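You operate a simulated robot arm through the tools that you are given. There is no shell and no other tool. Be economical: measure what you need, move in short steps, check, and stop when the job is done.

You are at the controls of a simulated two-armed robot. One attempt, no reset.

JOB
Take the yellow sample cup and leave it on the top deck of the trolley. Take the orange starter pot and put it on the white counter. Take the green scrub pad and put it on the plywood board. Take the wooden tamper and put it on the yellow saucer. Press the band button two times. Take the white begonia from the white counter and leave it on the blue saucer. Take the clear jug and leave it on the grid board. Any order will do. Set down upright: yellow sample cup, green scrub pad, wooden tamper, clear jug.
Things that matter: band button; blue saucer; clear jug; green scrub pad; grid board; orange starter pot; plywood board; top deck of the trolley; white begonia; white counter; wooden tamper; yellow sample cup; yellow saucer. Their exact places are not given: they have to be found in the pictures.

The check looks at the end state, three seconds after you hand in, the way a careful person would. Anything else that was tipped, shoved, dropped, spilled or broken makes it a failure.

ROBOT AND FRAMES
Two 7-joint arms with two-finger parallel grippers on one trunk, on a base that drives. Base frame: it is fixed to the floor where the robot stands at the start and does not move with it; the origin is under the middle of the robot, x ahead of it, y to its left, z up; the surface under the hand at the start is at about z = 800. Lengths are in mm, angles in rad, forces in N, time in s.
The left shoulder is at the start at [-82, 119, 851], the right one opposite. With the tool pointing down near the work surface each hand reaches from about 160 to 580 mm from the robot's upright axis, wherever it stands, measured 20 degrees to its own side. Places, roughly: band button [2400, -600, 1000]; blue saucer (12x11x3 cm) [2400, -1200, 900]; clear jug (12x8x10 cm) [2300, -1000, 900]; green scrub pad (6x4x5 cm) [2400, 0, 900]; grid board [500, -600, 800]; orange starter pot (6x6x6 cm) [800, 300, 800]; plywood board [7000, -500, 800]; top deck of the trolley [2400, -1900, 700]; white begonia [2250, -750, 1000]; white counter [2400, -400, 900]; wooden tamper (6x6x8 cm) [2600, 200, 900]; yellow sample cup (5x5x6 cm) [500, -100, 800]; yellow saucer (9x9x1 cm) [2600, -300, 900]. Payload 3.43 kg a hand.
The TCP of each hand is the grasp point between the finger pads, 30 mm short of the fingertips. In the tool frame z runs along the fingers and y along their closing line. The gripper opens to 94 mm. The fingers are 28 mm wide and 10 mm thick; the gripper's body (50 by 96 mm) begins 55 mm behind the TCP.
Orientation is that of the tool frame in the base frame, as [roll, pitch, yaw] about the fixed x, y, z axes, in that order (R = Rz(yaw) Ry(pitch) Rx(roll)). With the fingers straight down and closing along the base's y, the tool's x points along the base's -x, its y along +y and its z along -z.

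CONTROLS
- The arms move only by the tool play_rows. It takes "left_plan", "right_plan" or both (then of equal length, played together; a hand with none holds still); each is a list of rows, each a list of 7 numbers: the opening, from 0 (shut) to 1 (fully open), then the shift along the tool's x, y, z in mm, then the turn, a rotation vector about the tool's x, y, z in rad. In form: [[fingers, dx, dy, dz, ax, ay, az], ...]. A call has 1 to 8 rows; each row shifts and turns the commanded pose from where the row before left it, along the tool's axes as they then stand. Rows are played at 5 a second. More than 50 mm and 0.15 rad between two rows, or a gripper value outside its range, and nothing of the call is played. A pose out of reach is approached as far as the arm can. The call stops where the force on the tool passes 40 N (or 10 N more than at its start, if that is more) or the arm is blocked; 0.2 s more then pass. The fingers move at their own pace (about 153 mm/s each) and stop on an object; they squeeze with about 27 N. The grip force told is the motor's: it shows also when the fingers shut on nothing. Time passes only in rows, and 0.2 s behind the last, so rows that do not move let the fingers close. It gives the time, the measured TCP pose, the force on the tool (base axes), the opening and the grip force at its end, in the units of the frame above (readings bear some noise), with the torque about the TCP (base axes, N m) and any sound that the robot's microphone picked up.
- Cameras (640 x 400 px; columns grow to the right, rows downward): "scene" is now at [26.3, -9.6, 1551.9]; the picture's right is [-0.15, -0.99, 0.00], its down [-0.81, 0.13, -0.58] and it looks along [0.57, -0.09, -0.81] (base axes); focal length 288 px, centre (320, 200). "left" rides on the left gripper at [76, -14, -102] in its tool frame; the picture's right is [0.18, 0.98, 0.00], its down [-0.75, 0.14, -0.64] and it looks along [-0.63, 0.12, 0.77] (tool axes); focal length 243 px, centre (320, 200). "right" rides on the right gripper at [76, 14, -102] in its tool frame; the picture's right is [-0.18, 0.98, 0.00], its down [-0.75, -0.14, -0.64] and it looks along [-0.63, -0.12, 0.77] (tool axes); focal length 243 px, centre (320, 200).
- get_image(camera): a new picture of that camera. No time passes.
- slide_trunk(by): slides the trunk up (or, below 0, down) by that many mm; the arms and the scene camera ride with it, the base frame stays. It gives what a move gives, with no picture.
- base_move(legs): drives the robot by 1 to 6 legs, each [ahead, left, turn to the left] in mm, mm and rad, along the robot's own axes; the way and the turn of a leg run together, so that a leg with both is an arc; at most 1500 mm and 3.142 rad a leg. The arms and the cameras ride along, it lands a little off, and it stops where it bumps. It gives what a move gives.
- aim_head(pan, tilt): turns the head with the scene camera to pan (to the left, within 2.496 rad either way) and tilt (down, from -0.506 to 1.204), counted from straight ahead of the robot. It gives what a move gives.
- measure_at(camera, pixels): for up to 12 pixels [column, row] of the newest picture of that camera ("zoom" is the newest enlarged one), the place [x, y, z] in the base frame of the surface seen there, good to about 3 mm. No time passes.
- close_up(camera, box): a new picture of the part [left, top, right, bottom] of that camera's present view, enlarged. No time passes.
- job_done(): hands the job in; it is judged then, once.

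Keep the steps short. Do not move on a guess: measure, check each grasp and each placing, and mend mistakes. In all there are 131 turns and 142 pictures (those below and enlarged ones count). Leave the grippers open and the arms clear of the work at the hand-in unless told otherwise, and finish with a single line.

The tools are called after "Call:" as a command line: name --argument value ..., lists and objects as JSON in quotes. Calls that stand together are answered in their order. play_rows: Moves the arms, as the interface text tells. Its arguments: {"type":"object","properties":{"left_plan":{"type":"array","items":{"type":"array","items":{"type":"number"}}},"right_plan":{"type":"array","items":{"type":"array","items":{"type":"number"}}}},"required":[]} The other tools are called the same way: slide_trunk (by) slides the trunk up or down; base_move (legs) drives the base; aim_head (pan, tilt) turns the head that bears the scene camera; get_image (camera) takes a picture; measure_at (camera, pixels) gives the place of the surface under pixels of a picture; close_up (camera, box) takes an enlarged picture of a part of a camera's view; job_done () hands the job in.

At the start:

```text
time: 0.0
left_position: [354.0, 82.6, 1043.2]
left_orientation: [-3.141, 0.0, -3.141]
left_ft_force: [-0.7, 0.7, 0.5]
left_torque: [0.02, 0.0, 0.01]
left_gripper_width: 93.9
left_grasp_force: 0.1
right_position: [292.1, -216.2, 1073.2]
right_orientation: [3.141, 0.002, 3.141]
right_ft_force: [-0.2, 0.8, 0.0]
right_torque: [-0.02, -0.03, -0.01]
right_gripper_width: 94.1
right_grasp_force: 0.0
trunk travel left (down, up): [-275.0, 60.0]
robot x, y, heading: [-0.1, -0.3, 0.009]
head pan, tilt: [-0.154, 0.953]
```

scene: 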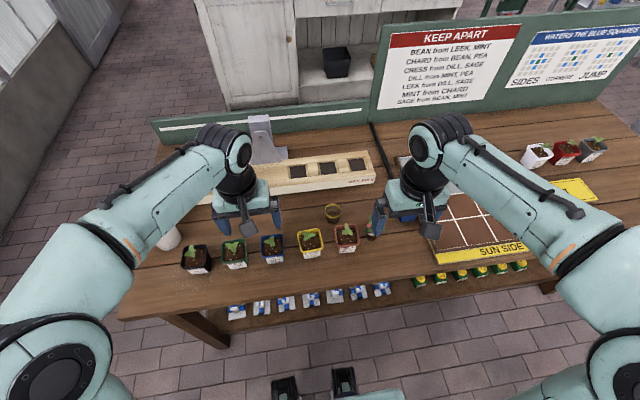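
right: 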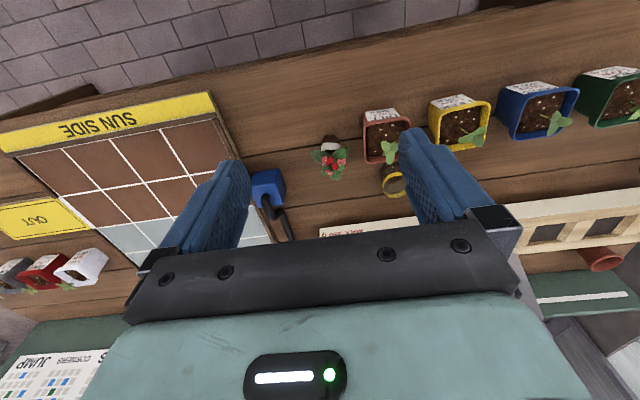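
left: 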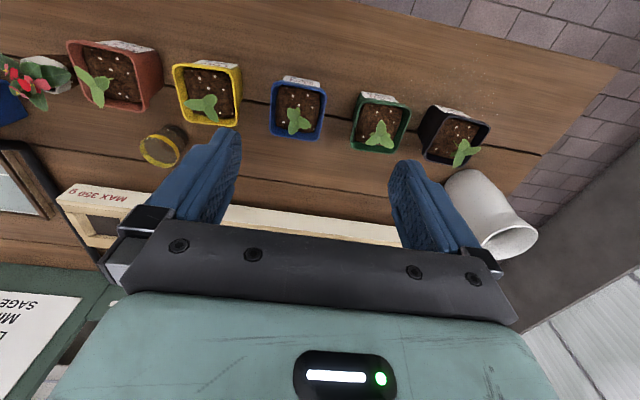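

The yellow cup looks to be near scene (333,212), and the orange pot seems to be behind the wooden rack. I'll enlarge both and measure.

Call:
close_up --camera "scene" --box '[150, 100, 450, 300]'

Call:
measure_at --camera "scene" --pixels '[[333, 206], [333, 220], [350, 150], [150, 130], [130, 310], [320, 165], [480, 220], [440, 262], [555, 190], [371, 232], [335, 62], [346, 236]]'

Call:
measure_at --camera "right" --pixels '[[603, 258], [600, 248], [393, 182], [330, 160], [120, 180], [268, 180], [590, 268]]'

```text
2.00 times, centred on (300, 200) of scene
```

zoom: 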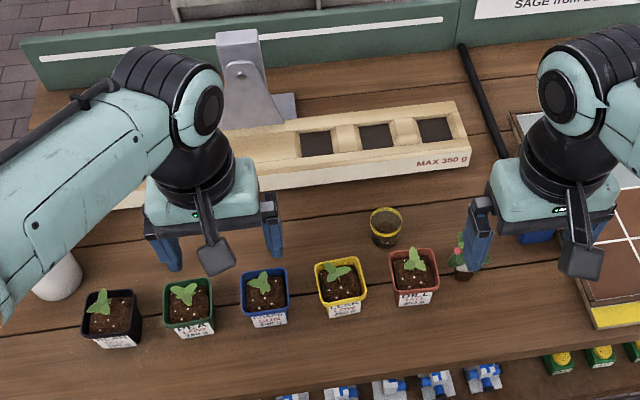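

```text
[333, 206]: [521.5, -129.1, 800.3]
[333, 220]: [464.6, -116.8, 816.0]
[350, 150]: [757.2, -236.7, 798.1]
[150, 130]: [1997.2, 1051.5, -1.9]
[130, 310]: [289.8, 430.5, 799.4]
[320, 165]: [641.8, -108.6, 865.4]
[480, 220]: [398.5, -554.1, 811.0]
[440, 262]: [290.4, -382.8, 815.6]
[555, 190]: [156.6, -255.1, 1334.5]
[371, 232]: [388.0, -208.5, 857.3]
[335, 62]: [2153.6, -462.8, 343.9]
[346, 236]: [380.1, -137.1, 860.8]
```

```text
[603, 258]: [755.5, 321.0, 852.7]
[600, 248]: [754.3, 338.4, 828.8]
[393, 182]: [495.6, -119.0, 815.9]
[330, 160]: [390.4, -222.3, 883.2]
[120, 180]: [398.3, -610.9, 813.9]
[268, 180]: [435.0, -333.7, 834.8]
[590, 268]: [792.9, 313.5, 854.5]
```

The yellow cup stands near [495,-125]. Next I'll look at the orange pot by panning the head.

Call:
aim_head --pan 0.4 --tilt 0.85

Call:
get_image --camera "scene"

Call:
close_up --camera "right" --box '[440, 160, 640, 320]'

Call:
close_up --camera "left" --box '[60, 80, 260, 220]'

Call:
measure_at --camera "zoom" --pixels '[[330, 150], [320, 215], [270, 240], [375, 230], [320, 285], [410, 170], [240, 130]]'

```text
time: 1.0
left_position: [353.5, 81.9, 1044.2]
left_orientation: [3.141, 0.0, 3.14]
left_ft_force: [-0.2, 0.2, 0.6]
left_torque: [0.0, 0.01, 0.01]
left_gripper_width: 94.5
left_grasp_force: 0.0
right_position: [291.3, -216.4, 1073.8]
right_orientation: [3.139, 0.0, -3.14]
right_ft_force: [-0.4, -0.3, 0.2]
right_torque: [0.0, -0.01, -0.02]
right_gripper_width: 94.0
right_grasp_force: 0.0
trunk travel left (down, up): [-275.0, 60.0]
robot x, y, heading: [-0.2, 0.5, 0.003]
head pan, tilt: [0.4, 0.85]
```

```text
137 pictures are left
```

scene: 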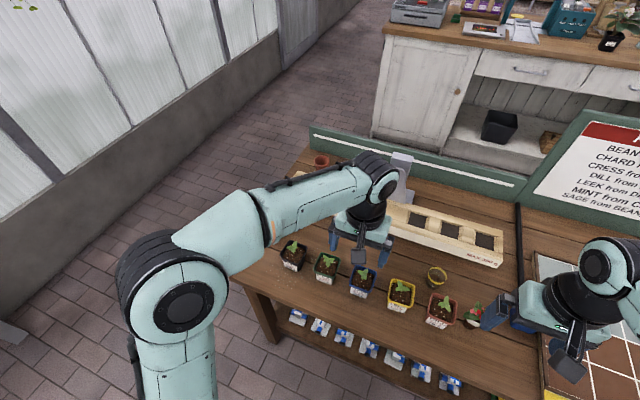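

```text
2.50 times, centred on (540, 240) of right
```

zoom: 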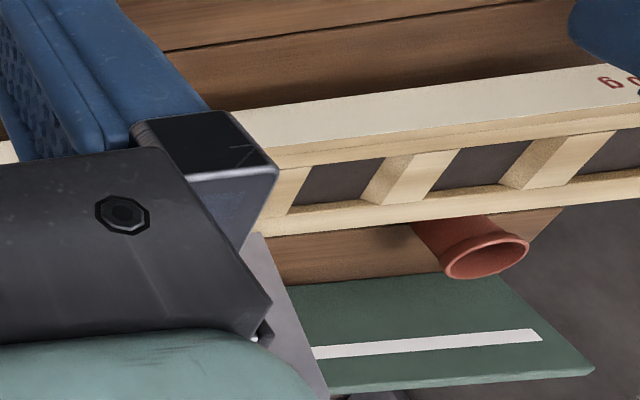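

```text
2.86 times, centred on (160, 150) of left
```

zoom: 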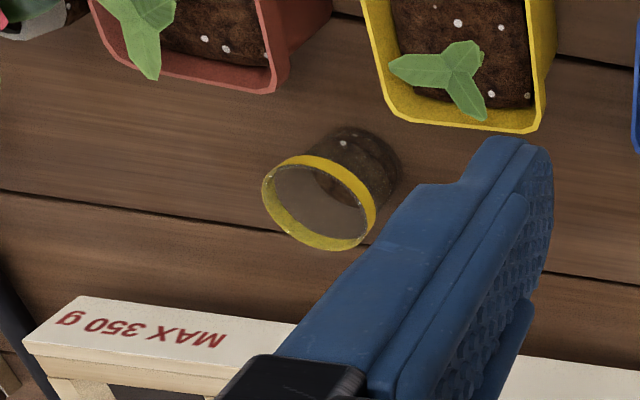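

```text
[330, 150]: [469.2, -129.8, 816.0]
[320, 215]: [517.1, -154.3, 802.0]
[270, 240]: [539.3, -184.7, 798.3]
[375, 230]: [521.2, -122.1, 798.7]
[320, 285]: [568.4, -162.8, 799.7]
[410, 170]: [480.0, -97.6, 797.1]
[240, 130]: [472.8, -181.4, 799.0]
```

The sample cup is clear with a yellow rim, centred near [475,-116]. I'll measure the orange pot at scene (321,161), plus the table and counter edges.

Call:
close_up --camera "scene" --box '[280, 130, 400, 205]'

Call:
measure_at --camera "scene" --pixels '[[321, 158], [321, 165], [316, 160], [327, 161], [312, 130], [235, 270], [400, 170], [270, 60], [480, 180], [375, 135], [380, 32], [440, 30]]'

Call:
aim_head --pan -0.35 --tilt 0.35

Call:
get_image --camera "scene"

```text
5.33 times, centred on (340, 168) of scene
```

zoom: 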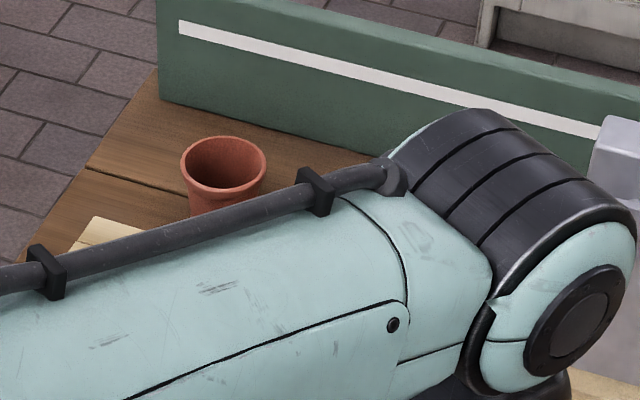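

```text
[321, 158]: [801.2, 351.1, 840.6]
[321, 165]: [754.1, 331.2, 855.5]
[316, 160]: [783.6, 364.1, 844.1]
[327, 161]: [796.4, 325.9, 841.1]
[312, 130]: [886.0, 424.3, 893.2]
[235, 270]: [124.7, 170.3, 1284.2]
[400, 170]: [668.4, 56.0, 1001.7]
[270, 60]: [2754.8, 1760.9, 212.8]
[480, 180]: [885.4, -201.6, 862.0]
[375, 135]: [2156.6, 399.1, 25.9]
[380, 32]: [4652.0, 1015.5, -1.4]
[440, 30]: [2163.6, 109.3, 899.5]
```

```text
time: 2.1
left_position: [353.5, 80.7, 1043.2]
left_orientation: [3.141, -0.001, 3.141]
left_ft_force: [-0.6, 0.2, 0.0]
left_torque: [0.0, -0.01, 0.01]
left_gripper_width: 94.2
left_grasp_force: 0.0
right_position: [291.5, -216.3, 1073.0]
right_orientation: [-3.141, -0.001, -3.141]
right_ft_force: [-0.5, 0.1, 0.2]
right_torque: [0.01, 0.03, 0.02]
right_gripper_width: 94.1
right_grasp_force: 0.0
trunk travel left (down, up): [-275.0, 60.0]
robot x, y, heading: [0.5, -0.4, 0.004]
head pan, tilt: [-0.351, 0.351]
```

```text
133 pictures are left
```

scene: 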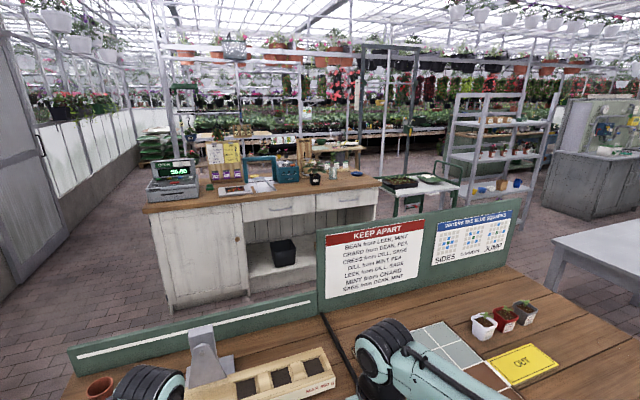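

I can see the counter ahead, with the trolley to its right. I'll zoom on both and measure.

Call:
measure_at --camera "scene" --pixels '[[160, 270], [376, 195], [420, 190], [215, 190], [248, 192], [285, 172], [315, 178], [250, 120], [325, 145], [540, 160], [80, 235], [560, 300]]'

Call:
close_up --camera "scene" --box '[120, 120, 470, 240]'

Call:
close_up --camera "scene" --box '[180, 125, 380, 215]'

```text
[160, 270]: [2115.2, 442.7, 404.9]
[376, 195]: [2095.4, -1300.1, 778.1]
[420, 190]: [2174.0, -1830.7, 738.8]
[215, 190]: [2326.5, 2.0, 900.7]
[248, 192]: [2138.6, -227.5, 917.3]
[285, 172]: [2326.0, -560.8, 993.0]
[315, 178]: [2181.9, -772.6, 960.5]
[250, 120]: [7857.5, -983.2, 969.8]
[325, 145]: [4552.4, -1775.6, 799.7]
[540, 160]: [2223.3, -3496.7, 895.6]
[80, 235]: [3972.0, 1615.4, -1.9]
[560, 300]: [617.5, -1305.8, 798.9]
```

```text
1.83 times, centred on (295, 180) of scene
```

zoom: 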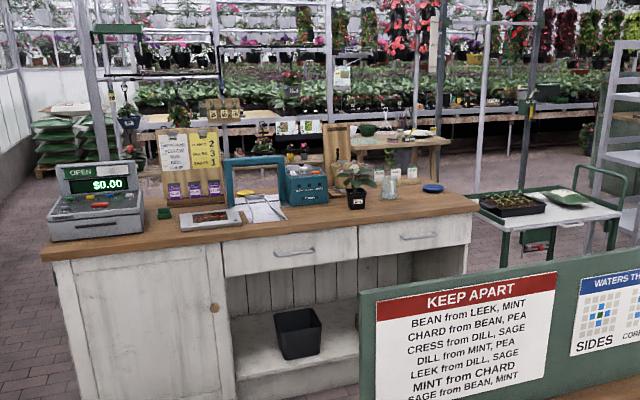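

```text
3.20 times, centred on (280, 170) of scene
```

zoom: 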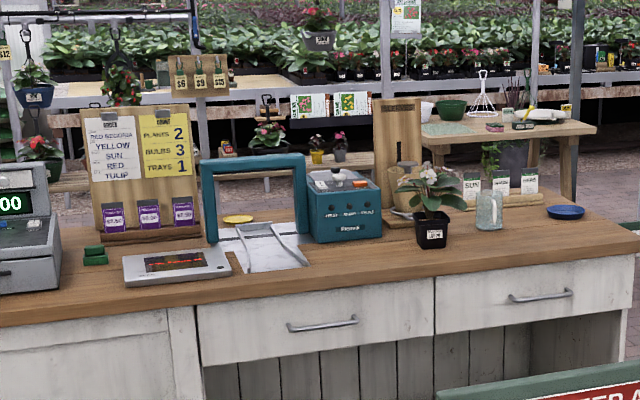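

I'll start with the sample cup. The right hand goes above it at [475,-116], staying high, and then I look.

Call:
play_rows --right_plan '[[1, -37, 20, 10, 0, 0, 0], [1, -37, 20, 10, 0, 0, 0], [1, -37, 20, 10, 0, 0, 0], [1, -37, 20, 10, 0, 0, 0], [1, -35, 20, 10, 0, 0, 0], [1, 0, 0, 45, 0, 0, 0], [1, 0, 0, 0, 0, 0, 0]]'

Call:
get_image --camera "right"

Call:
aim_head --pan -0.15 --tilt 0.95

Call:
close_up --camera "scene" --box '[220, 120, 440, 260]'

```text
time: 3.7
left_position: [354.6, 82.0, 1042.4]
left_orientation: [3.141, 0.002, -3.141]
left_ft_force: [0.0, 0.0, 0.6]
left_torque: [0.01, -0.02, -0.03]
left_gripper_width: 94.0
left_grasp_force: 0.0
right_position: [475.4, -113.4, 979.3]
right_orientation: [3.142, 0.0, 3.142]
right_ft_force: [-0.3, 0.3, 0.1]
right_torque: [0.0, -0.03, 0.03]
right_gripper_width: 93.9
right_grasp_force: 0.0
trunk travel left (down, up): [-275.0, 60.0]
robot x, y, heading: [-2.9, 3.5, -0.002]
head pan, tilt: [-0.351, 0.351]
```

```text
130 pictures are left
```

right: 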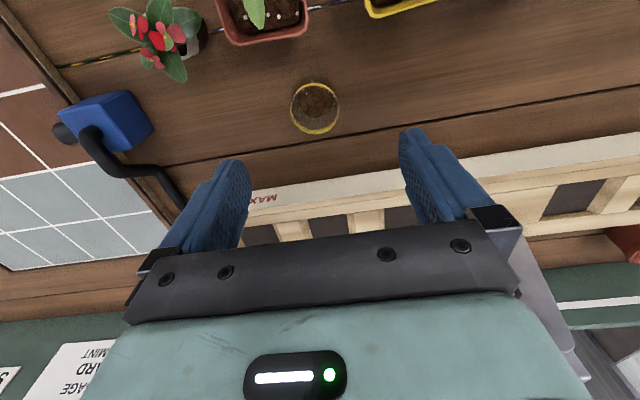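

```text
time: 4.7
left_position: [353.8, 81.2, 1041.3]
left_orientation: [-3.141, 0.0, 3.14]
left_ft_force: [0.9, 0.4, -0.2]
left_torque: [0.05, -0.02, -0.01]
left_gripper_width: 93.6
left_grasp_force: 0.0
right_position: [474.2, -114.3, 980.6]
right_orientation: [3.141, 0.0, 3.14]
right_ft_force: [0.2, 0.3, 0.0]
right_torque: [0.0, -0.02, 0.02]
right_gripper_width: 94.2
right_grasp_force: 0.0
trunk travel left (down, up): [-275.0, 60.0]
robot x, y, heading: [1.1, -1.4, -0.003]
head pan, tilt: [-0.15, 0.949]
```

```text
2.86 times, centred on (330, 190) of scene
```

zoom: 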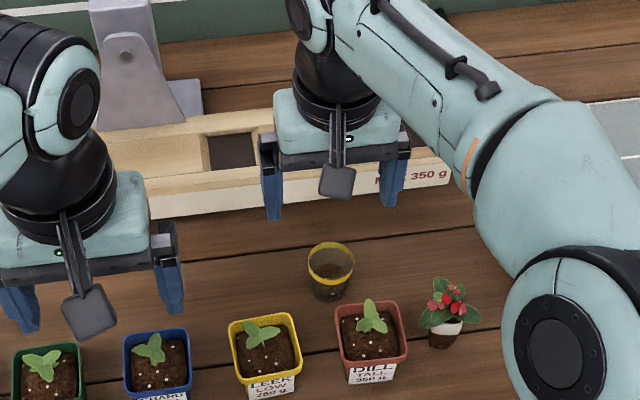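

Call:
measure_at --camera "right" --pixels '[[318, 103], [312, 131], [340, 105], [305, 85], [265, 35]]'

```text
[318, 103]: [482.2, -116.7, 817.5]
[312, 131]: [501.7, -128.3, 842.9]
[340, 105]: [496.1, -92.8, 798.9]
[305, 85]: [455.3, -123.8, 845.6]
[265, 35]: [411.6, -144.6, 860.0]
```

The cup centre is about [479,-118], with its rim near z 847. I'll go down to TCP z 836 and grip it.

Call:
play_rows --right_plan '[[1, -4, -4, 36, 0, 0, 0], [1, 0, 0, 36, 0, 0, 0], [1, 0, 0, 36, 0, 0, 0], [1, 0, 0, 36, 0, 0, 0], [1, 0, 0, 0, 0, 0, 0], [0, 0, 0, 0, 0, 0, 0], [0, 0, 0, 0, 0, 0, 0], [0, 0, 0, 0, 0, 0, 0]]'

Call:
get_image --camera "right"

```text
time: 6.5
left_position: [354.3, 82.1, 1043.0]
left_orientation: [-3.141, 0.0, 3.141]
left_ft_force: [-0.2, 0.8, -0.8]
left_torque: [-0.01, -0.03, 0.0]
left_gripper_width: 94.1
left_grasp_force: 0.1
right_position: [477.8, -122.2, 833.8]
right_orientation: [3.142, 0.0, -3.141]
right_ft_force: [0.9, -0.3, 0.7]
right_torque: [-0.04, 0.02, 0.05]
right_gripper_width: 45.0
right_grasp_force: 26.7
trunk travel left (down, up): [-275.0, 60.0]
robot x, y, heading: [1.7, -2.6, 0.001]
head pan, tilt: [-0.15, 0.949]
```

```text
128 pictures are left
```

right: 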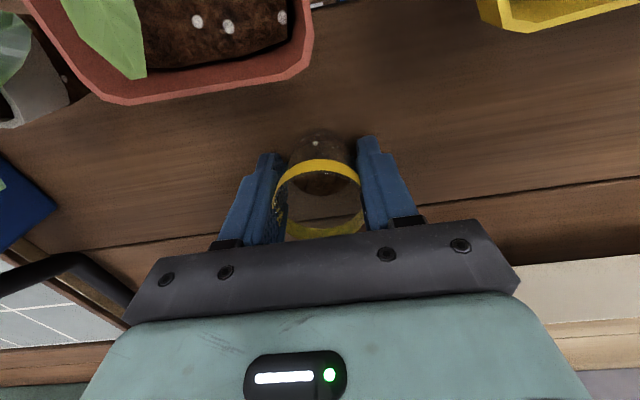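

It's gripped at 45 mm. I'll lift it and draw the hand back into a travelling pose.

Call:
play_rows --right_plan '[[0, 0, 0, -45, 0, 0, 0], [0, 0, 0, -45, 0, 0, 0], [0, 0, 0, -45, 0, 0, 0], [0, 0, 0, -45, 0, 0, 0], [0, 45, -20, -15, 0, 0, 0], [0, 45, -20, 0, 0, 0, 0], [0, 45, -20, 0, 0, 0, 0], [0, 45, -20, 0, 0, 0, 0]]'

Call:
get_image --camera "right"

Call:
aim_head --pan 0.9 --tilt 0.7

Call:
get_image --camera "scene"

```text
refused: row 5 steps farther than a row can; nothing moved
```

```text
127 pictures are left
```

right: 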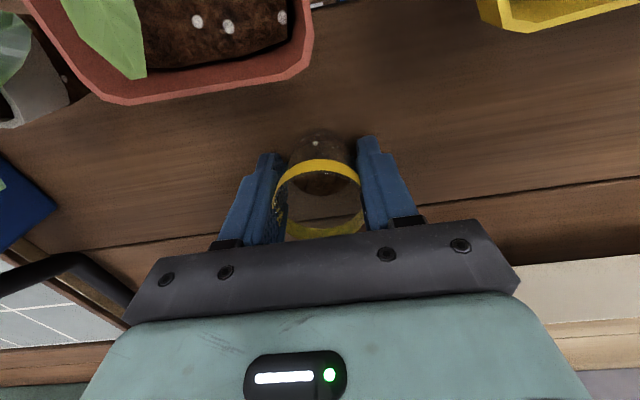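

```text
time: 7.8
left_position: [354.3, 81.7, 1044.5]
left_orientation: [3.141, 0.001, -3.142]
left_ft_force: [0.7, 0.3, 0.1]
left_torque: [0.02, -0.02, -0.02]
left_gripper_width: 94.0
left_grasp_force: 0.1
right_position: [477.7, -121.7, 832.7]
right_orientation: [-3.141, 0.001, -3.14]
right_ft_force: [-1.5, -0.3, 1.1]
right_torque: [-0.04, 0.0, -0.02]
right_gripper_width: 45.1
right_grasp_force: 27.2
trunk travel left (down, up): [-275.0, 60.0]
robot x, y, heading: [3.1, 0.8, 0.002]
head pan, tilt: [0.901, 0.7]
```

```text
126 pictures are left
```

scene: 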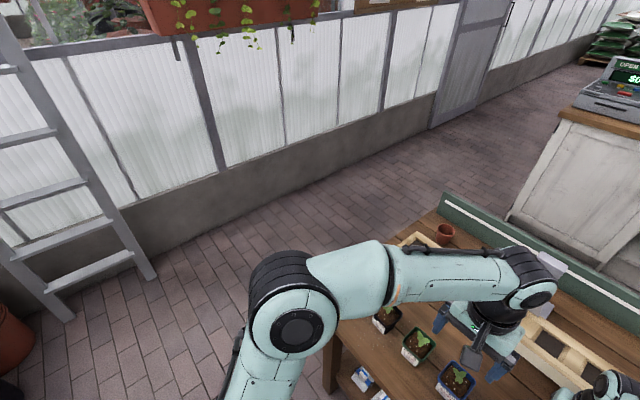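

The lift was refused because a row was too long, so I'll shorten it. I'll also measure the corridor, the ladder and the pot from this view.

Call:
play_rows --right_plan '[[0, 0, 0, -45, 0, 0, 0], [0, 0, 0, -45, 0, 0, 0], [0, 0, 0, -45, 0, 0, 0], [0, 0, 0, -45, 0, 0, 0], [0, 42, -20, 0, 0, 0, 0], [0, 42, -20, 0, 0, 0, 0], [0, 42, -20, 0, 0, 0, 0], [0, 42, -20, 0, 0, 0, 0]]'

Call:
get_image --camera "right"

Call:
measure_at --camera "scene" --pixels '[[150, 275], [70, 318], [250, 220], [400, 245], [440, 212], [328, 340], [442, 232], [330, 200], [425, 150]]'

```text
time: 9.6
left_position: [353.5, 80.5, 1043.4]
left_orientation: [-3.142, 0.002, -3.141]
left_ft_force: [0.1, -0.1, 0.7]
left_torque: [0.01, 0.02, -0.03]
left_gripper_width: 94.2
left_grasp_force: 0.0
right_position: [308.7, -197.7, 1012.6]
right_orientation: [-3.141, 0.0, -3.14]
right_ft_force: [-0.1, 0.1, -0.5]
right_torque: [-0.02, -0.04, -0.01]
right_gripper_width: 44.6
right_grasp_force: 27.7
trunk travel left (down, up): [-275.0, 60.0]
robot x, y, heading: [1.2, -2.2, -0.004]
head pan, tilt: [0.901, 0.7]
```

```text
125 pictures are left
```

right: 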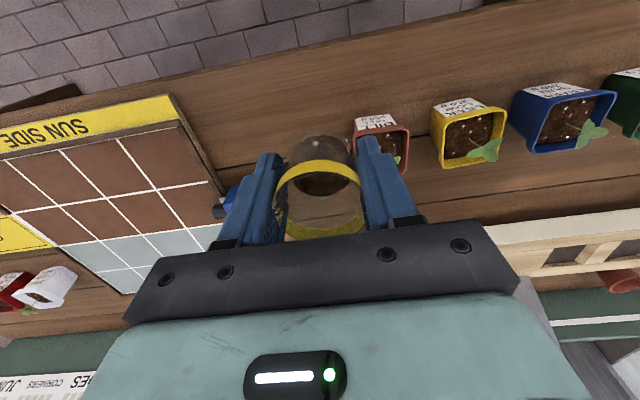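

```text
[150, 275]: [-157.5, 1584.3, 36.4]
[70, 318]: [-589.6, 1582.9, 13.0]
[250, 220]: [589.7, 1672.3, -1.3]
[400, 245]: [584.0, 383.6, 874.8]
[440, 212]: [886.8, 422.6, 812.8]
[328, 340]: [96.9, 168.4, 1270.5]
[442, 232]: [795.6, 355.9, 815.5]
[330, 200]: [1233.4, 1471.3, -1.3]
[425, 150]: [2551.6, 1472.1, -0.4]
```

The cup is held and the corridor is clear between y 430 and 1580. I'll drive left, then ahead, then turn to face the table's left end.

Call:
base_move --legs '[[0, 950, 0], [650, 0, 0], [0, 0, -1.571]]'

Call:
aim_head --pan 0.2 --tilt 0.95

Call:
get_image --camera "scene"

```text
time: 25.3
left_position: [724.2, 579.6, 1043.8]
left_orientation: [-3.14, 0.0, 1.527]
left_ft_force: [-0.3, 1.2, 0.5]
left_torque: [0.03, 0.0, 0.03]
left_gripper_width: 94.0
left_grasp_force: 0.0
right_position: [447.8, 634.5, 1014.0]
right_orientation: [-3.14, -0.001, 1.527]
right_ft_force: [-0.2, -0.2, -0.9]
right_torque: [0.01, 0.02, 0.02]
right_gripper_width: 45.1
right_grasp_force: 26.8
trunk travel left (down, up): [-275.0, 60.0]
robot x, y, heading: [660.6, 937.4, -1.614]
head pan, tilt: [0.901, 0.7]
```

```text
time: 26.4
left_position: [724.2, 578.0, 1042.8]
left_orientation: [-3.141, 0.0, 1.528]
left_ft_force: [0.0, 0.0, 0.3]
left_torque: [-0.01, 0.0, 0.04]
left_gripper_width: 94.0
left_grasp_force: 0.0
right_position: [447.5, 634.9, 1013.1]
right_orientation: [-3.14, 0.001, 1.528]
right_ft_force: [-0.5, -0.9, 0.2]
right_torque: [0.0, 0.0, 0.01]
right_gripper_width: 45.0
right_grasp_force: 27.3
trunk travel left (down, up): [-275.0, 60.0]
robot x, y, heading: [659.3, 936.5, -1.617]
head pan, tilt: [0.201, 0.949]
```

```text
124 pictures are left
```

scene: 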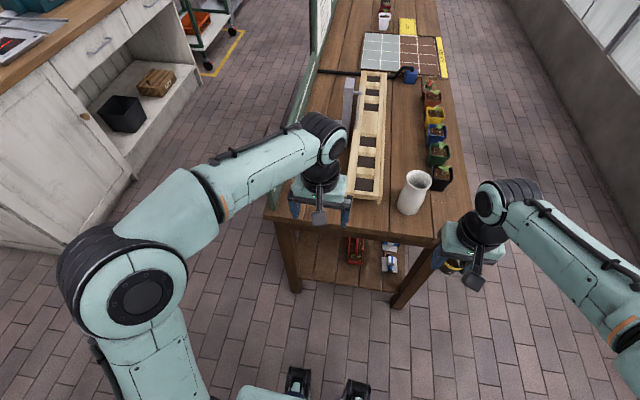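

The left arm hides the pot. I'll check the white vase's height and the table edge before moving closer.

Call:
measure_at --camera "scene" --pixels '[[417, 178], [410, 205], [440, 243], [262, 215], [380, 200]]'

Call:
get_image --camera "left"

```text
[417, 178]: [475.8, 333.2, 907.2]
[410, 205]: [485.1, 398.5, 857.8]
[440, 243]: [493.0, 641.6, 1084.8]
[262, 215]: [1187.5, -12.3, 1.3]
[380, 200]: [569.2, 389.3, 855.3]
```

```text
123 pictures are left
```

left: 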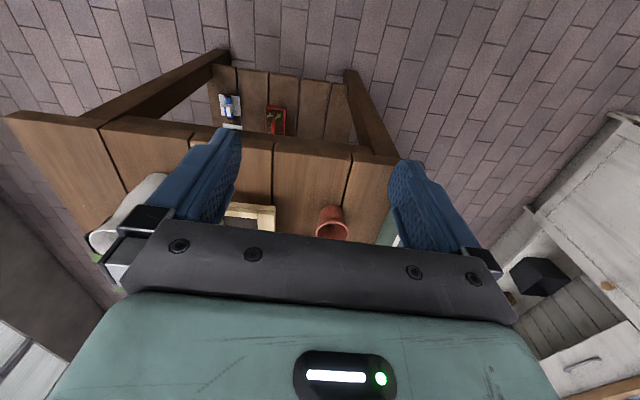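

The vase top is near z 910, well under the hands. I'll move 190 mm closer and look down from the left hand.

Call:
base_move --legs '[[190, 0, 0.045]]'

Call:
get_image --camera "left"

Call:
measure_at --camera "left" --pixels '[[330, 180], [330, 200], [320, 150], [300, 150], [350, 150]]'

```text
time: 27.9
left_position: [734.0, 393.0, 1044.5]
left_orientation: [-3.14, -0.001, 1.566]
left_ft_force: [-0.7, 0.4, -0.7]
left_torque: [0.0, 0.04, 0.0]
left_gripper_width: 94.0
left_grasp_force: 0.0
right_position: [455.7, 437.5, 1012.7]
right_orientation: [3.14, 0.0, 1.566]
right_ft_force: [-0.1, -0.1, -0.9]
right_torque: [0.02, -0.01, -0.01]
right_gripper_width: 44.8
right_grasp_force: 27.2
trunk travel left (down, up): [-275.0, 60.0]
robot x, y, heading: [652.9, 746.4, -1.574]
head pan, tilt: [0.201, 0.949]
```

```text
122 pictures are left
```

left: 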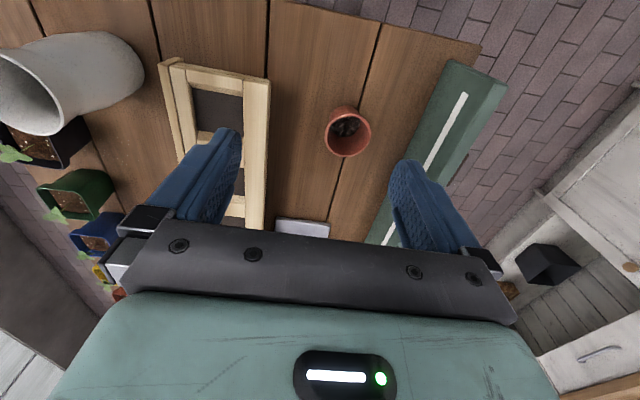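

```text
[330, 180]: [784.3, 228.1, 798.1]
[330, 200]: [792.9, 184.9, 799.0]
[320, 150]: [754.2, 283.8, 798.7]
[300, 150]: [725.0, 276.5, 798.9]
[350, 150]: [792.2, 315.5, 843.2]
```

Call:
measure_at --camera "left" --pixels '[[348, 156], [326, 130], [370, 134], [345, 107], [345, 125], [265, 100], [440, 120], [410, 165]]'

```text
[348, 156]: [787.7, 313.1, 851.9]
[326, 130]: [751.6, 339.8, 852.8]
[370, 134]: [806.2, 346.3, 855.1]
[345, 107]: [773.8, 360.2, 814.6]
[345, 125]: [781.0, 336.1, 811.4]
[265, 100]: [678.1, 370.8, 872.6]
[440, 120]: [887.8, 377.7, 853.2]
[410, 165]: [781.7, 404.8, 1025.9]
```

The pot centre is [779,341] with its rim at z 855. I'll move above it, go down and grip.

Call:
play_rows --left_plan '[[1, -26, 22.5, 30, 0, 0, 0], [1, -26, 22.5, 30, 0, 0, 0], [1, 0, 0, 45, 0, 0, 0], [1, 0, 0, 45, 0, 0, 0], [1, 0, 0, 45, 0, 0, 0], [1, 0, 0, 2, 0, 0, 0], [0, 0, 0, 0, 0, 0, 0], [0, 0, 0, 0, 0, 0, 0]]'

Call:
get_image --camera "left"

```text
time: 29.8
left_position: [779.6, 338.8, 846.8]
left_orientation: [-3.141, 0.0, 1.567]
left_ft_force: [-0.4, -0.2, 0.0]
left_torque: [-0.01, 0.02, 0.01]
left_gripper_width: 59.1
left_grasp_force: 27.0
right_position: [456.1, 436.9, 1014.2]
right_orientation: [-3.142, -0.001, 1.567]
right_ft_force: [0.4, 0.4, -0.4]
right_torque: [0.02, -0.01, 0.0]
right_gripper_width: 44.7
right_grasp_force: 26.7
trunk travel left (down, up): [-275.0, 60.0]
robot x, y, heading: [654.2, 750.0, -1.571]
head pan, tilt: [0.201, 0.949]
```

```text
121 pictures are left
```

left: 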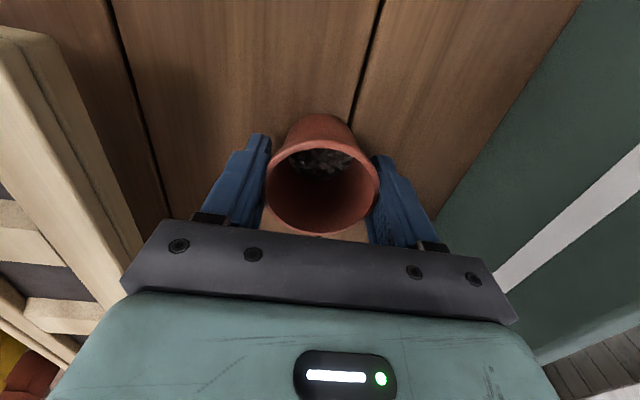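

It's gripped at 59 mm. I'll lift it, back away and drive into the aisle facing the counter.

Call:
play_rows --left_plan '[[0, 0, 0, -45, 0, 0, 0], [0, 0, 0, -45, 0, 0, 0], [0, 0, 0, -45, 0, 0, 0], [0, 0, 0, -45, 0, 0, 0], [0, 0, 0, -45, 0, 0, 0], [0, 40, -10, 0, 0, 0, 0], [0, 40, -10, 0, 0, 0, 0]]'

Call:
base_move --legs '[[-220, 0, 0], [0, 0, 1.571], [830, 0, 0], [0, -900, 0]]'

Call:
aim_head --pan 0.0 --tilt 0.6

Call:
get_image --camera "scene"

Call:
get_image --camera "left"

```text
time: 31.4
left_position: [758.1, 422.6, 1070.1]
left_orientation: [-3.141, 0.0, 1.568]
left_ft_force: [-0.6, -1.0, -1.1]
left_torque: [-0.01, 0.0, -0.01]
left_gripper_width: 58.9
left_grasp_force: 26.6
right_position: [456.3, 437.9, 1013.1]
right_orientation: [-3.14, 0.0, 1.568]
right_ft_force: [-0.2, -0.3, -0.1]
right_torque: [0.04, 0.01, 0.01]
right_gripper_width: 44.9
right_grasp_force: 26.9
trunk travel left (down, up): [-275.0, 60.0]
robot x, y, heading: [652.6, 749.4, -1.574]
head pan, tilt: [0.201, 0.949]
```

```text
time: 48.8
left_position: [1819.7, 176.4, 1071.1]
left_orientation: [-3.142, 0.0, -3.124]
left_ft_force: [-0.5, -0.2, 0.4]
left_torque: [0.04, 0.0, -0.02]
left_gripper_width: 59.0
left_grasp_force: 27.4
right_position: [1810.7, -127.2, 1013.6]
right_orientation: [-3.141, 0.0, -3.124]
right_ft_force: [-0.9, 0.2, 0.1]
right_torque: [0.0, -0.05, 0.05]
right_gripper_width: 44.7
right_grasp_force: 27.0
trunk travel left (down, up): [-275.0, 60.0]
robot x, y, heading: [1497.1, 63.9, 0.015]
head pan, tilt: [0.201, 0.949]
```

```text
time: 49.7
left_position: [1819.9, 175.8, 1072.4]
left_orientation: [-3.141, 0.0, -3.123]
left_ft_force: [0.1, -0.1, -1.0]
left_torque: [-0.02, -0.02, -0.01]
left_gripper_width: 59.0
left_grasp_force: 27.0
right_position: [1810.3, -125.6, 1013.5]
right_orientation: [3.141, 0.0, -3.125]
right_ft_force: [0.0, 0.3, -0.9]
right_torque: [-0.01, -0.02, -0.01]
right_gripper_width: 44.6
right_grasp_force: 26.7
trunk travel left (down, up): [-275.0, 60.0]
robot x, y, heading: [1494.9, 67.0, 0.017]
head pan, tilt: [0.0, 0.6]
```

```text
120 pictures are left
```

scene: 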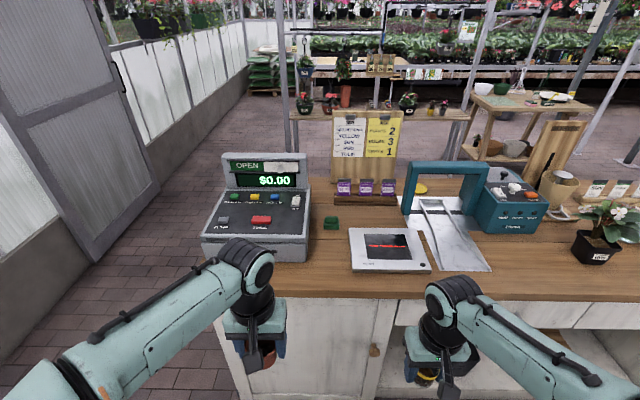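

```text
119 pictures are left
```

left: 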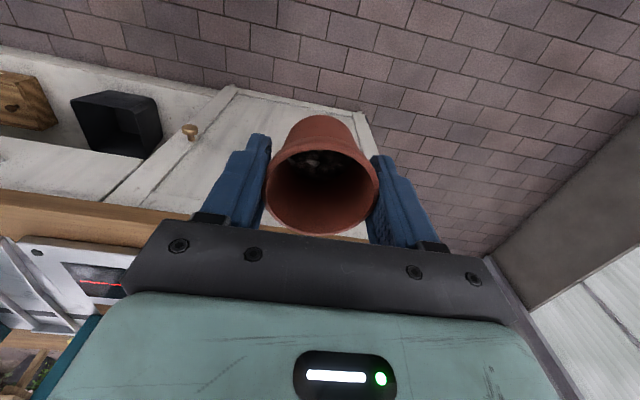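

The scrub pad is at (331,222), and the bander has several buttons. I'll zoom in.

Call:
close_up --camera "scene" --box '[310, 140, 570, 290]'

Call:
close_up --camera "scene" --box '[470, 150, 570, 240]'

Call:
measure_at --camera "scene" --pixels '[[331, 221], [390, 248], [300, 258], [420, 188], [513, 187], [517, 226], [595, 258], [250, 190], [230, 225], [340, 275], [440, 165], [375, 150]]'

```text
2.46 times, centred on (440, 215) of scene
```

zoom: 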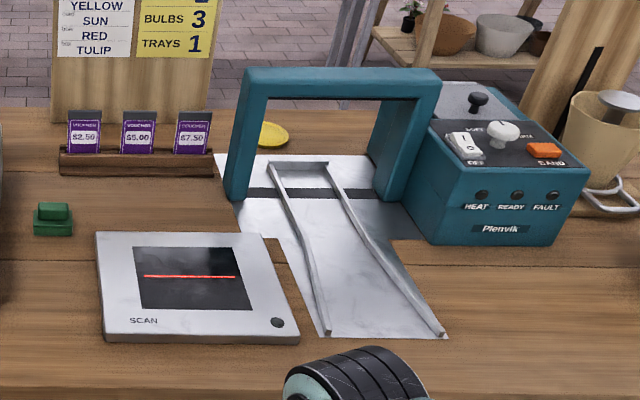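

```text
4.44 times, centred on (520, 195) of scene
```

zoom: 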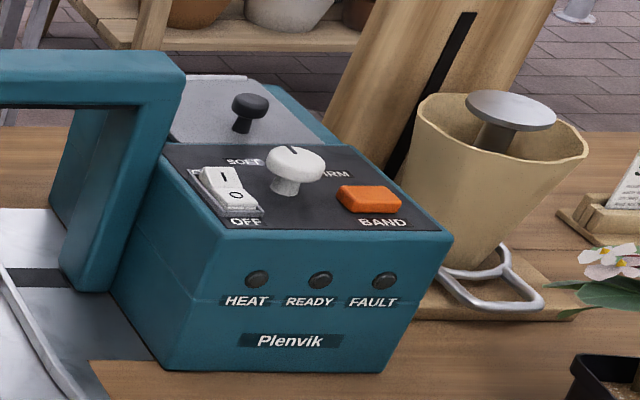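

```text
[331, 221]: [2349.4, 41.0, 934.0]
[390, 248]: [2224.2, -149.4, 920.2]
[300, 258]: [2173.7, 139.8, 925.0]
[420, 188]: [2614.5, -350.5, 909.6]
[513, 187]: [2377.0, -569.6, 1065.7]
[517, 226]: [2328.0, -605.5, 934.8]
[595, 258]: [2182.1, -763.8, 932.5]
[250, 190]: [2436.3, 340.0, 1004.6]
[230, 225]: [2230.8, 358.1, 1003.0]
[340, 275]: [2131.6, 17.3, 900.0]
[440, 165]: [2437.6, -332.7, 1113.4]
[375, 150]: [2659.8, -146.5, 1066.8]
```

I found the orange BAND button on the bander's top, near [2350,-600]. The tamper is probably behind the register. I'll raise the right hand and strafe right, level with the bander.

Call:
play_rows --right_plan '[[0, 0, -30, -35, 0, 0, 0], [0, 0, -30, -35, 0, 0, 0], [0, 0, 0, -30, 0, 0, 0]]'

Call:
base_move --legs '[[0, -740, -0.016]]'

Call:
aim_head --pan -0.1 --tilt 0.6

Call:
get_image --camera "scene"

```text
time: 50.5
left_position: [1820.8, 175.6, 1070.8]
left_orientation: [3.141, -0.003, -3.124]
left_ft_force: [0.3, 0.4, -0.3]
left_torque: [0.06, -0.02, 0.01]
left_gripper_width: 58.7
left_grasp_force: 26.5
right_position: [1809.8, -186.9, 1113.6]
right_orientation: [3.141, 0.001, -3.12]
right_ft_force: [0.0, 0.5, -0.8]
right_torque: [0.0, -0.01, 0.01]
right_gripper_width: 44.8
right_grasp_force: 27.2
trunk travel left (down, up): [-275.0, 60.0]
robot x, y, heading: [1495.3, 66.1, 0.019]
head pan, tilt: [0.0, 0.6]
```

```text
time: 57.6
left_position: [1830.7, -593.5, 1070.7]
left_orientation: [3.142, 0.001, -3.139]
left_ft_force: [-0.4, -0.2, -0.7]
left_torque: [0.0, -0.03, 0.03]
left_gripper_width: 58.7
left_grasp_force: 27.0
right_position: [1814.1, -956.0, 1114.4]
right_orientation: [3.142, 0.002, -3.138]
right_ft_force: [-0.5, 0.4, -0.2]
right_torque: [-0.01, -0.01, 0.02]
right_gripper_width: 44.8
right_grasp_force: 26.7
trunk travel left (down, up): [-275.0, 60.0]
robot x, y, heading: [1504.8, -700.3, -0.002]
head pan, tilt: [0.0, 0.6]
```

```text
time: 58.2
left_position: [1829.2, -593.3, 1070.9]
left_orientation: [3.141, 0.0, -3.138]
left_ft_force: [0.0, -0.5, -0.1]
left_torque: [0.0, 0.0, 0.03]
left_gripper_width: 58.9
left_grasp_force: 27.0
right_position: [1814.4, -955.2, 1113.5]
right_orientation: [-3.141, 0.0, -3.138]
right_ft_force: [-0.4, 1.0, -0.1]
right_torque: [0.02, -0.01, -0.01]
right_gripper_width: 44.6
right_grasp_force: 27.2
trunk travel left (down, up): [-275.0, 60.0]
robot x, y, heading: [1505.5, -698.3, 0.003]
head pan, tilt: [-0.099, 0.6]
```

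```text
116 pictures are left
```

scene: 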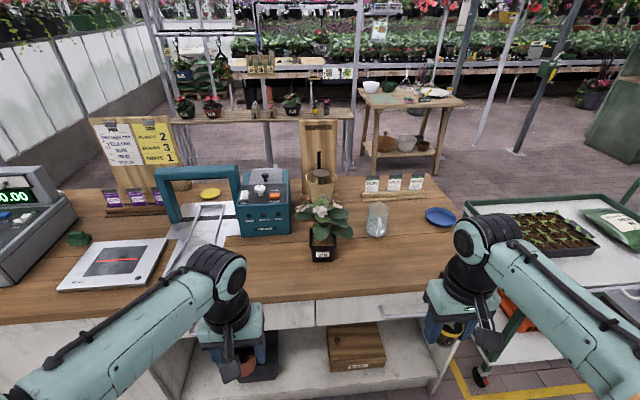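

Everything is in view, so I'll measure: bander, button, begonia, jug, blue saucer, trolley.

Call:
close_up --camera "scene" --box '[230, 150, 470, 290]'

Call:
measure_at --camera "zoom" --pixels '[[118, 125], [150, 210], [240, 285], [240, 245], [395, 190], [393, 225], [560, 180], [420, 120], [45, 75], [85, 225], [240, 150], [250, 55]]'

Call:
measure_at --camera "scene" --pixels '[[250, 275], [320, 285], [410, 280], [540, 232], [620, 225], [480, 205], [570, 265], [590, 335], [460, 262], [600, 203], [530, 200], [500, 270]]'

```text
2.67 times, centred on (350, 220) of scene
```

zoom: 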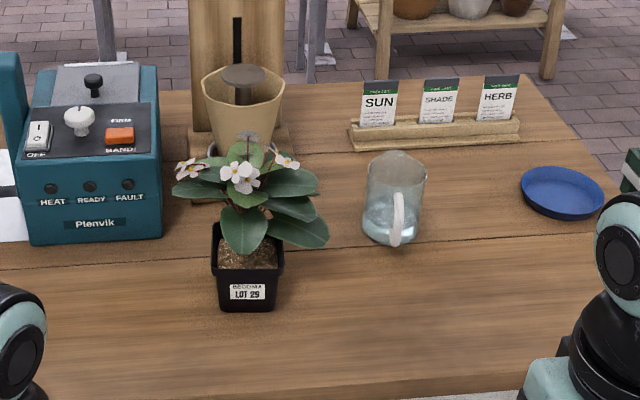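

```text
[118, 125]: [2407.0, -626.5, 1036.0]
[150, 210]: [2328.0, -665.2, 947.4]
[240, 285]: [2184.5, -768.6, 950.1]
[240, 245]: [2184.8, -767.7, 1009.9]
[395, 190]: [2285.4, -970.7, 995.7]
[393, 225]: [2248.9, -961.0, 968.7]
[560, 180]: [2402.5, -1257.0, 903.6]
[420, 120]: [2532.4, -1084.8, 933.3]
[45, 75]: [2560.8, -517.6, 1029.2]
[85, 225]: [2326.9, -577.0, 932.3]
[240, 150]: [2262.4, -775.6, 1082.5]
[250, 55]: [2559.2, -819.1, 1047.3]
```

```text
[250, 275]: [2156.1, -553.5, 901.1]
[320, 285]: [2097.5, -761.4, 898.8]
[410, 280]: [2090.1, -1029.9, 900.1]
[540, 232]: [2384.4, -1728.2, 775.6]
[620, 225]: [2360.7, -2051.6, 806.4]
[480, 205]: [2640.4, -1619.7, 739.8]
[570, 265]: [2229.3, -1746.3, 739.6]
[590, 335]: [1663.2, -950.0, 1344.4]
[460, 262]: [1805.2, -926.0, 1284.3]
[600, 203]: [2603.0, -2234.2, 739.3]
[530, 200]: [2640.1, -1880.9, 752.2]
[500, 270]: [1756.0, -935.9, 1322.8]
```

The BAND button is at about [2405,-627,1036]. The begonia will need a slanted side grasp later. Now I'll drive 295 mm up to the counter to set the orange pot in front of the bander.

Call:
base_move --legs '[[295, 0, 0]]'

Call:
aim_head --pan 0.1 --tilt 0.85

Call:
get_image --camera "scene"

```text
time: 60.3
left_position: [2130.1, -593.3, 1071.6]
left_orientation: [3.141, 0.001, 3.139]
left_ft_force: [0.4, -0.8, -0.9]
left_torque: [-0.01, 0.02, 0.03]
left_gripper_width: 59.0
left_grasp_force: 27.4
right_position: [2112.5, -957.3, 1114.2]
right_orientation: [3.14, 0.0, 3.14]
right_ft_force: [0.4, 0.3, -0.1]
right_torque: [-0.04, 0.02, -0.01]
right_gripper_width: 44.8
right_grasp_force: 26.3
trunk travel left (down, up): [-275.0, 60.0]
robot x, y, heading: [1800.9, -696.9, -0.001]
head pan, tilt: [-0.099, 0.6]
```

```text
time: 61.1
left_position: [2128.8, -593.9, 1070.6]
left_orientation: [-3.141, -0.001, -3.142]
left_ft_force: [0.4, -0.6, -0.2]
left_torque: [0.01, -0.02, -0.01]
left_gripper_width: 58.9
left_grasp_force: 27.0
right_position: [2111.1, -954.9, 1114.6]
right_orientation: [-3.14, 0.0, 3.139]
right_ft_force: [0.4, -0.1, -0.2]
right_torque: [-0.03, 0.02, 0.0]
right_gripper_width: 44.8
right_grasp_force: 26.9
trunk travel left (down, up): [-275.0, 60.0]
robot x, y, heading: [1806.7, -700.5, -0.001]
head pan, tilt: [0.099, 0.85]
```

```text
114 pictures are left
```

scene: 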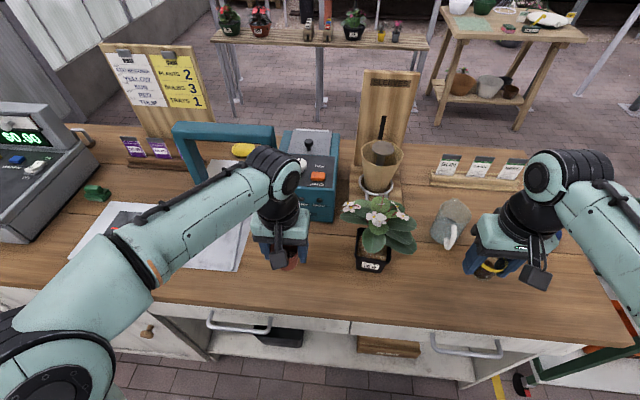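

Call:
measure_at --camera "scene" --pixels '[[238, 268], [300, 300], [260, 275], [316, 176], [350, 327]]'

Call:
play_rows --left_plan '[[0, -35, 15, 15, 0, 0, 0], [0, -15, 15, 35, 0, 0, 0], [0, 0, 0, 35, 0, 0, 0], [0, 0, 0, 30, 0, 0, 0], [0, 0, 0, 5, 0, 0, 0], [0, 0, 0, 0, 0, 0, 0]]'

Call:
get_image --camera "left"

```text
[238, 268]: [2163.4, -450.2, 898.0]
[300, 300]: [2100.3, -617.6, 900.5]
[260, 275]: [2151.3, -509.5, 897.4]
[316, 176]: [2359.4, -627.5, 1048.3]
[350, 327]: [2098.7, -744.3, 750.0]
```

```text
time: 62.5
left_position: [2179.7, -564.8, 951.1]
left_orientation: [3.142, 0.0, 3.14]
left_ft_force: [0.5, -0.1, -0.6]
left_torque: [-0.02, 0.04, -0.01]
left_gripper_width: 58.9
left_grasp_force: 26.6
right_position: [2110.6, -956.5, 1112.8]
right_orientation: [3.141, 0.0, 3.139]
right_ft_force: [-0.1, 0.1, -0.4]
right_torque: [0.0, 0.01, -0.03]
right_gripper_width: 44.9
right_grasp_force: 27.3
trunk travel left (down, up): [-275.0, 60.0]
robot x, y, heading: [1805.7, -699.2, -0.006]
head pan, tilt: [0.099, 0.85]
```

```text
113 pictures are left
```

left: 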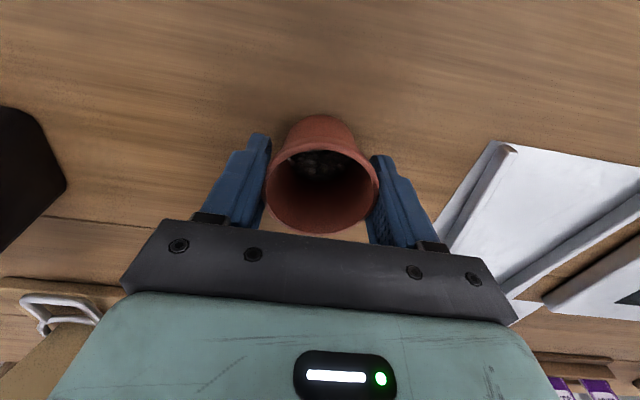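

The space is clear. I'll lower the last few millimetres, release and lift.

Call:
play_rows --left_plan '[[0, 0, 0, 2, 0, 0, 0], [0, 0, 0, 2, 0, 0, 0], [0, 0, 0, 0, 0, 0, 0]]'

```text
time: 63.3
left_position: [2179.6, -564.7, 947.4]
left_orientation: [3.139, 0.0, 3.14]
left_ft_force: [0.0, -0.1, 0.1]
left_torque: [0.0, 0.0, 0.03]
left_gripper_width: 58.7
left_grasp_force: 26.8
right_position: [2111.1, -957.4, 1114.0]
right_orientation: [3.141, -0.001, 3.139]
right_ft_force: [0.1, -1.1, -0.8]
right_torque: [0.0, 0.04, -0.03]
right_gripper_width: 44.8
right_grasp_force: 27.2
trunk travel left (down, up): [-275.0, 60.0]
robot x, y, heading: [1803.7, -699.2, -0.006]
head pan, tilt: [0.099, 0.85]
```

Call:
play_rows --left_plan '[[0, 0, 0, 2, 0, 0, 0], [0, 0, 0, 0, 0, 0, 0], [0.85, 0, 0, 0, 0, 0, 0], [0.85, 0, 0, 0, 0, 0, 0], [0.9, 0, 0, -30, 0, 0, 0], [0.9, 0, 0, -45, 0, 0, 0], [0.9, 0, 0, -45, 0, 0, 0], [0.5, 0, 0, -40, 0, 0, 0]]'

Call:
get_image --camera "left"

Call:
measure_at --camera "left" --pixels '[[320, 110], [320, 150], [300, 130]]'

```text
time: 65.1
left_position: [2178.9, -563.3, 1107.3]
left_orientation: [-3.142, 0.002, 3.141]
left_ft_force: [-0.2, 0.2, 0.1]
left_torque: [-0.02, 0.01, 0.03]
left_gripper_width: 47.2
left_grasp_force: 0.0
right_position: [2112.1, -957.1, 1114.6]
right_orientation: [3.141, 0.0, 3.139]
right_ft_force: [-0.4, 0.9, -0.5]
right_torque: [-0.01, 0.01, -0.02]
right_gripper_width: 44.9
right_grasp_force: 27.0
trunk travel left (down, up): [-275.0, 60.0]
robot x, y, heading: [1805.2, -696.5, -0.005]
head pan, tilt: [0.099, 0.85]
```

```text
112 pictures are left
```

left: 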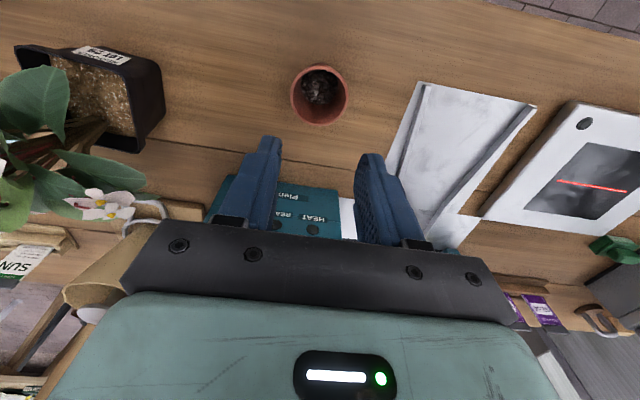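

```text
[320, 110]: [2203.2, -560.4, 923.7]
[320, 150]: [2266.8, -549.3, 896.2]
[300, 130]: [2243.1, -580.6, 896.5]
```

The orange pot stands upright on the counter. Now I'll locate the BAND button exactly.

Call:
close_up --camera "scene" --box '[280, 125, 360, 225]'

Call:
measure_at --camera "scene" --pixels '[[318, 175], [318, 178], [313, 177], [323, 176], [318, 186], [300, 162]]'

```text
4.00 times, centred on (320, 175) of scene
```

zoom: 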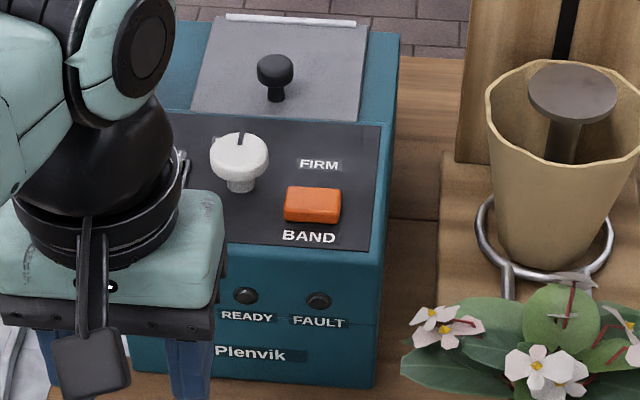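

```text
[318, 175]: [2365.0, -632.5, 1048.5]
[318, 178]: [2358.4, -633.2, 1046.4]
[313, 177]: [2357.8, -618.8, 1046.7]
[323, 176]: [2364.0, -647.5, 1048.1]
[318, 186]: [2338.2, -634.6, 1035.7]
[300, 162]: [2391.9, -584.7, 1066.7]
```

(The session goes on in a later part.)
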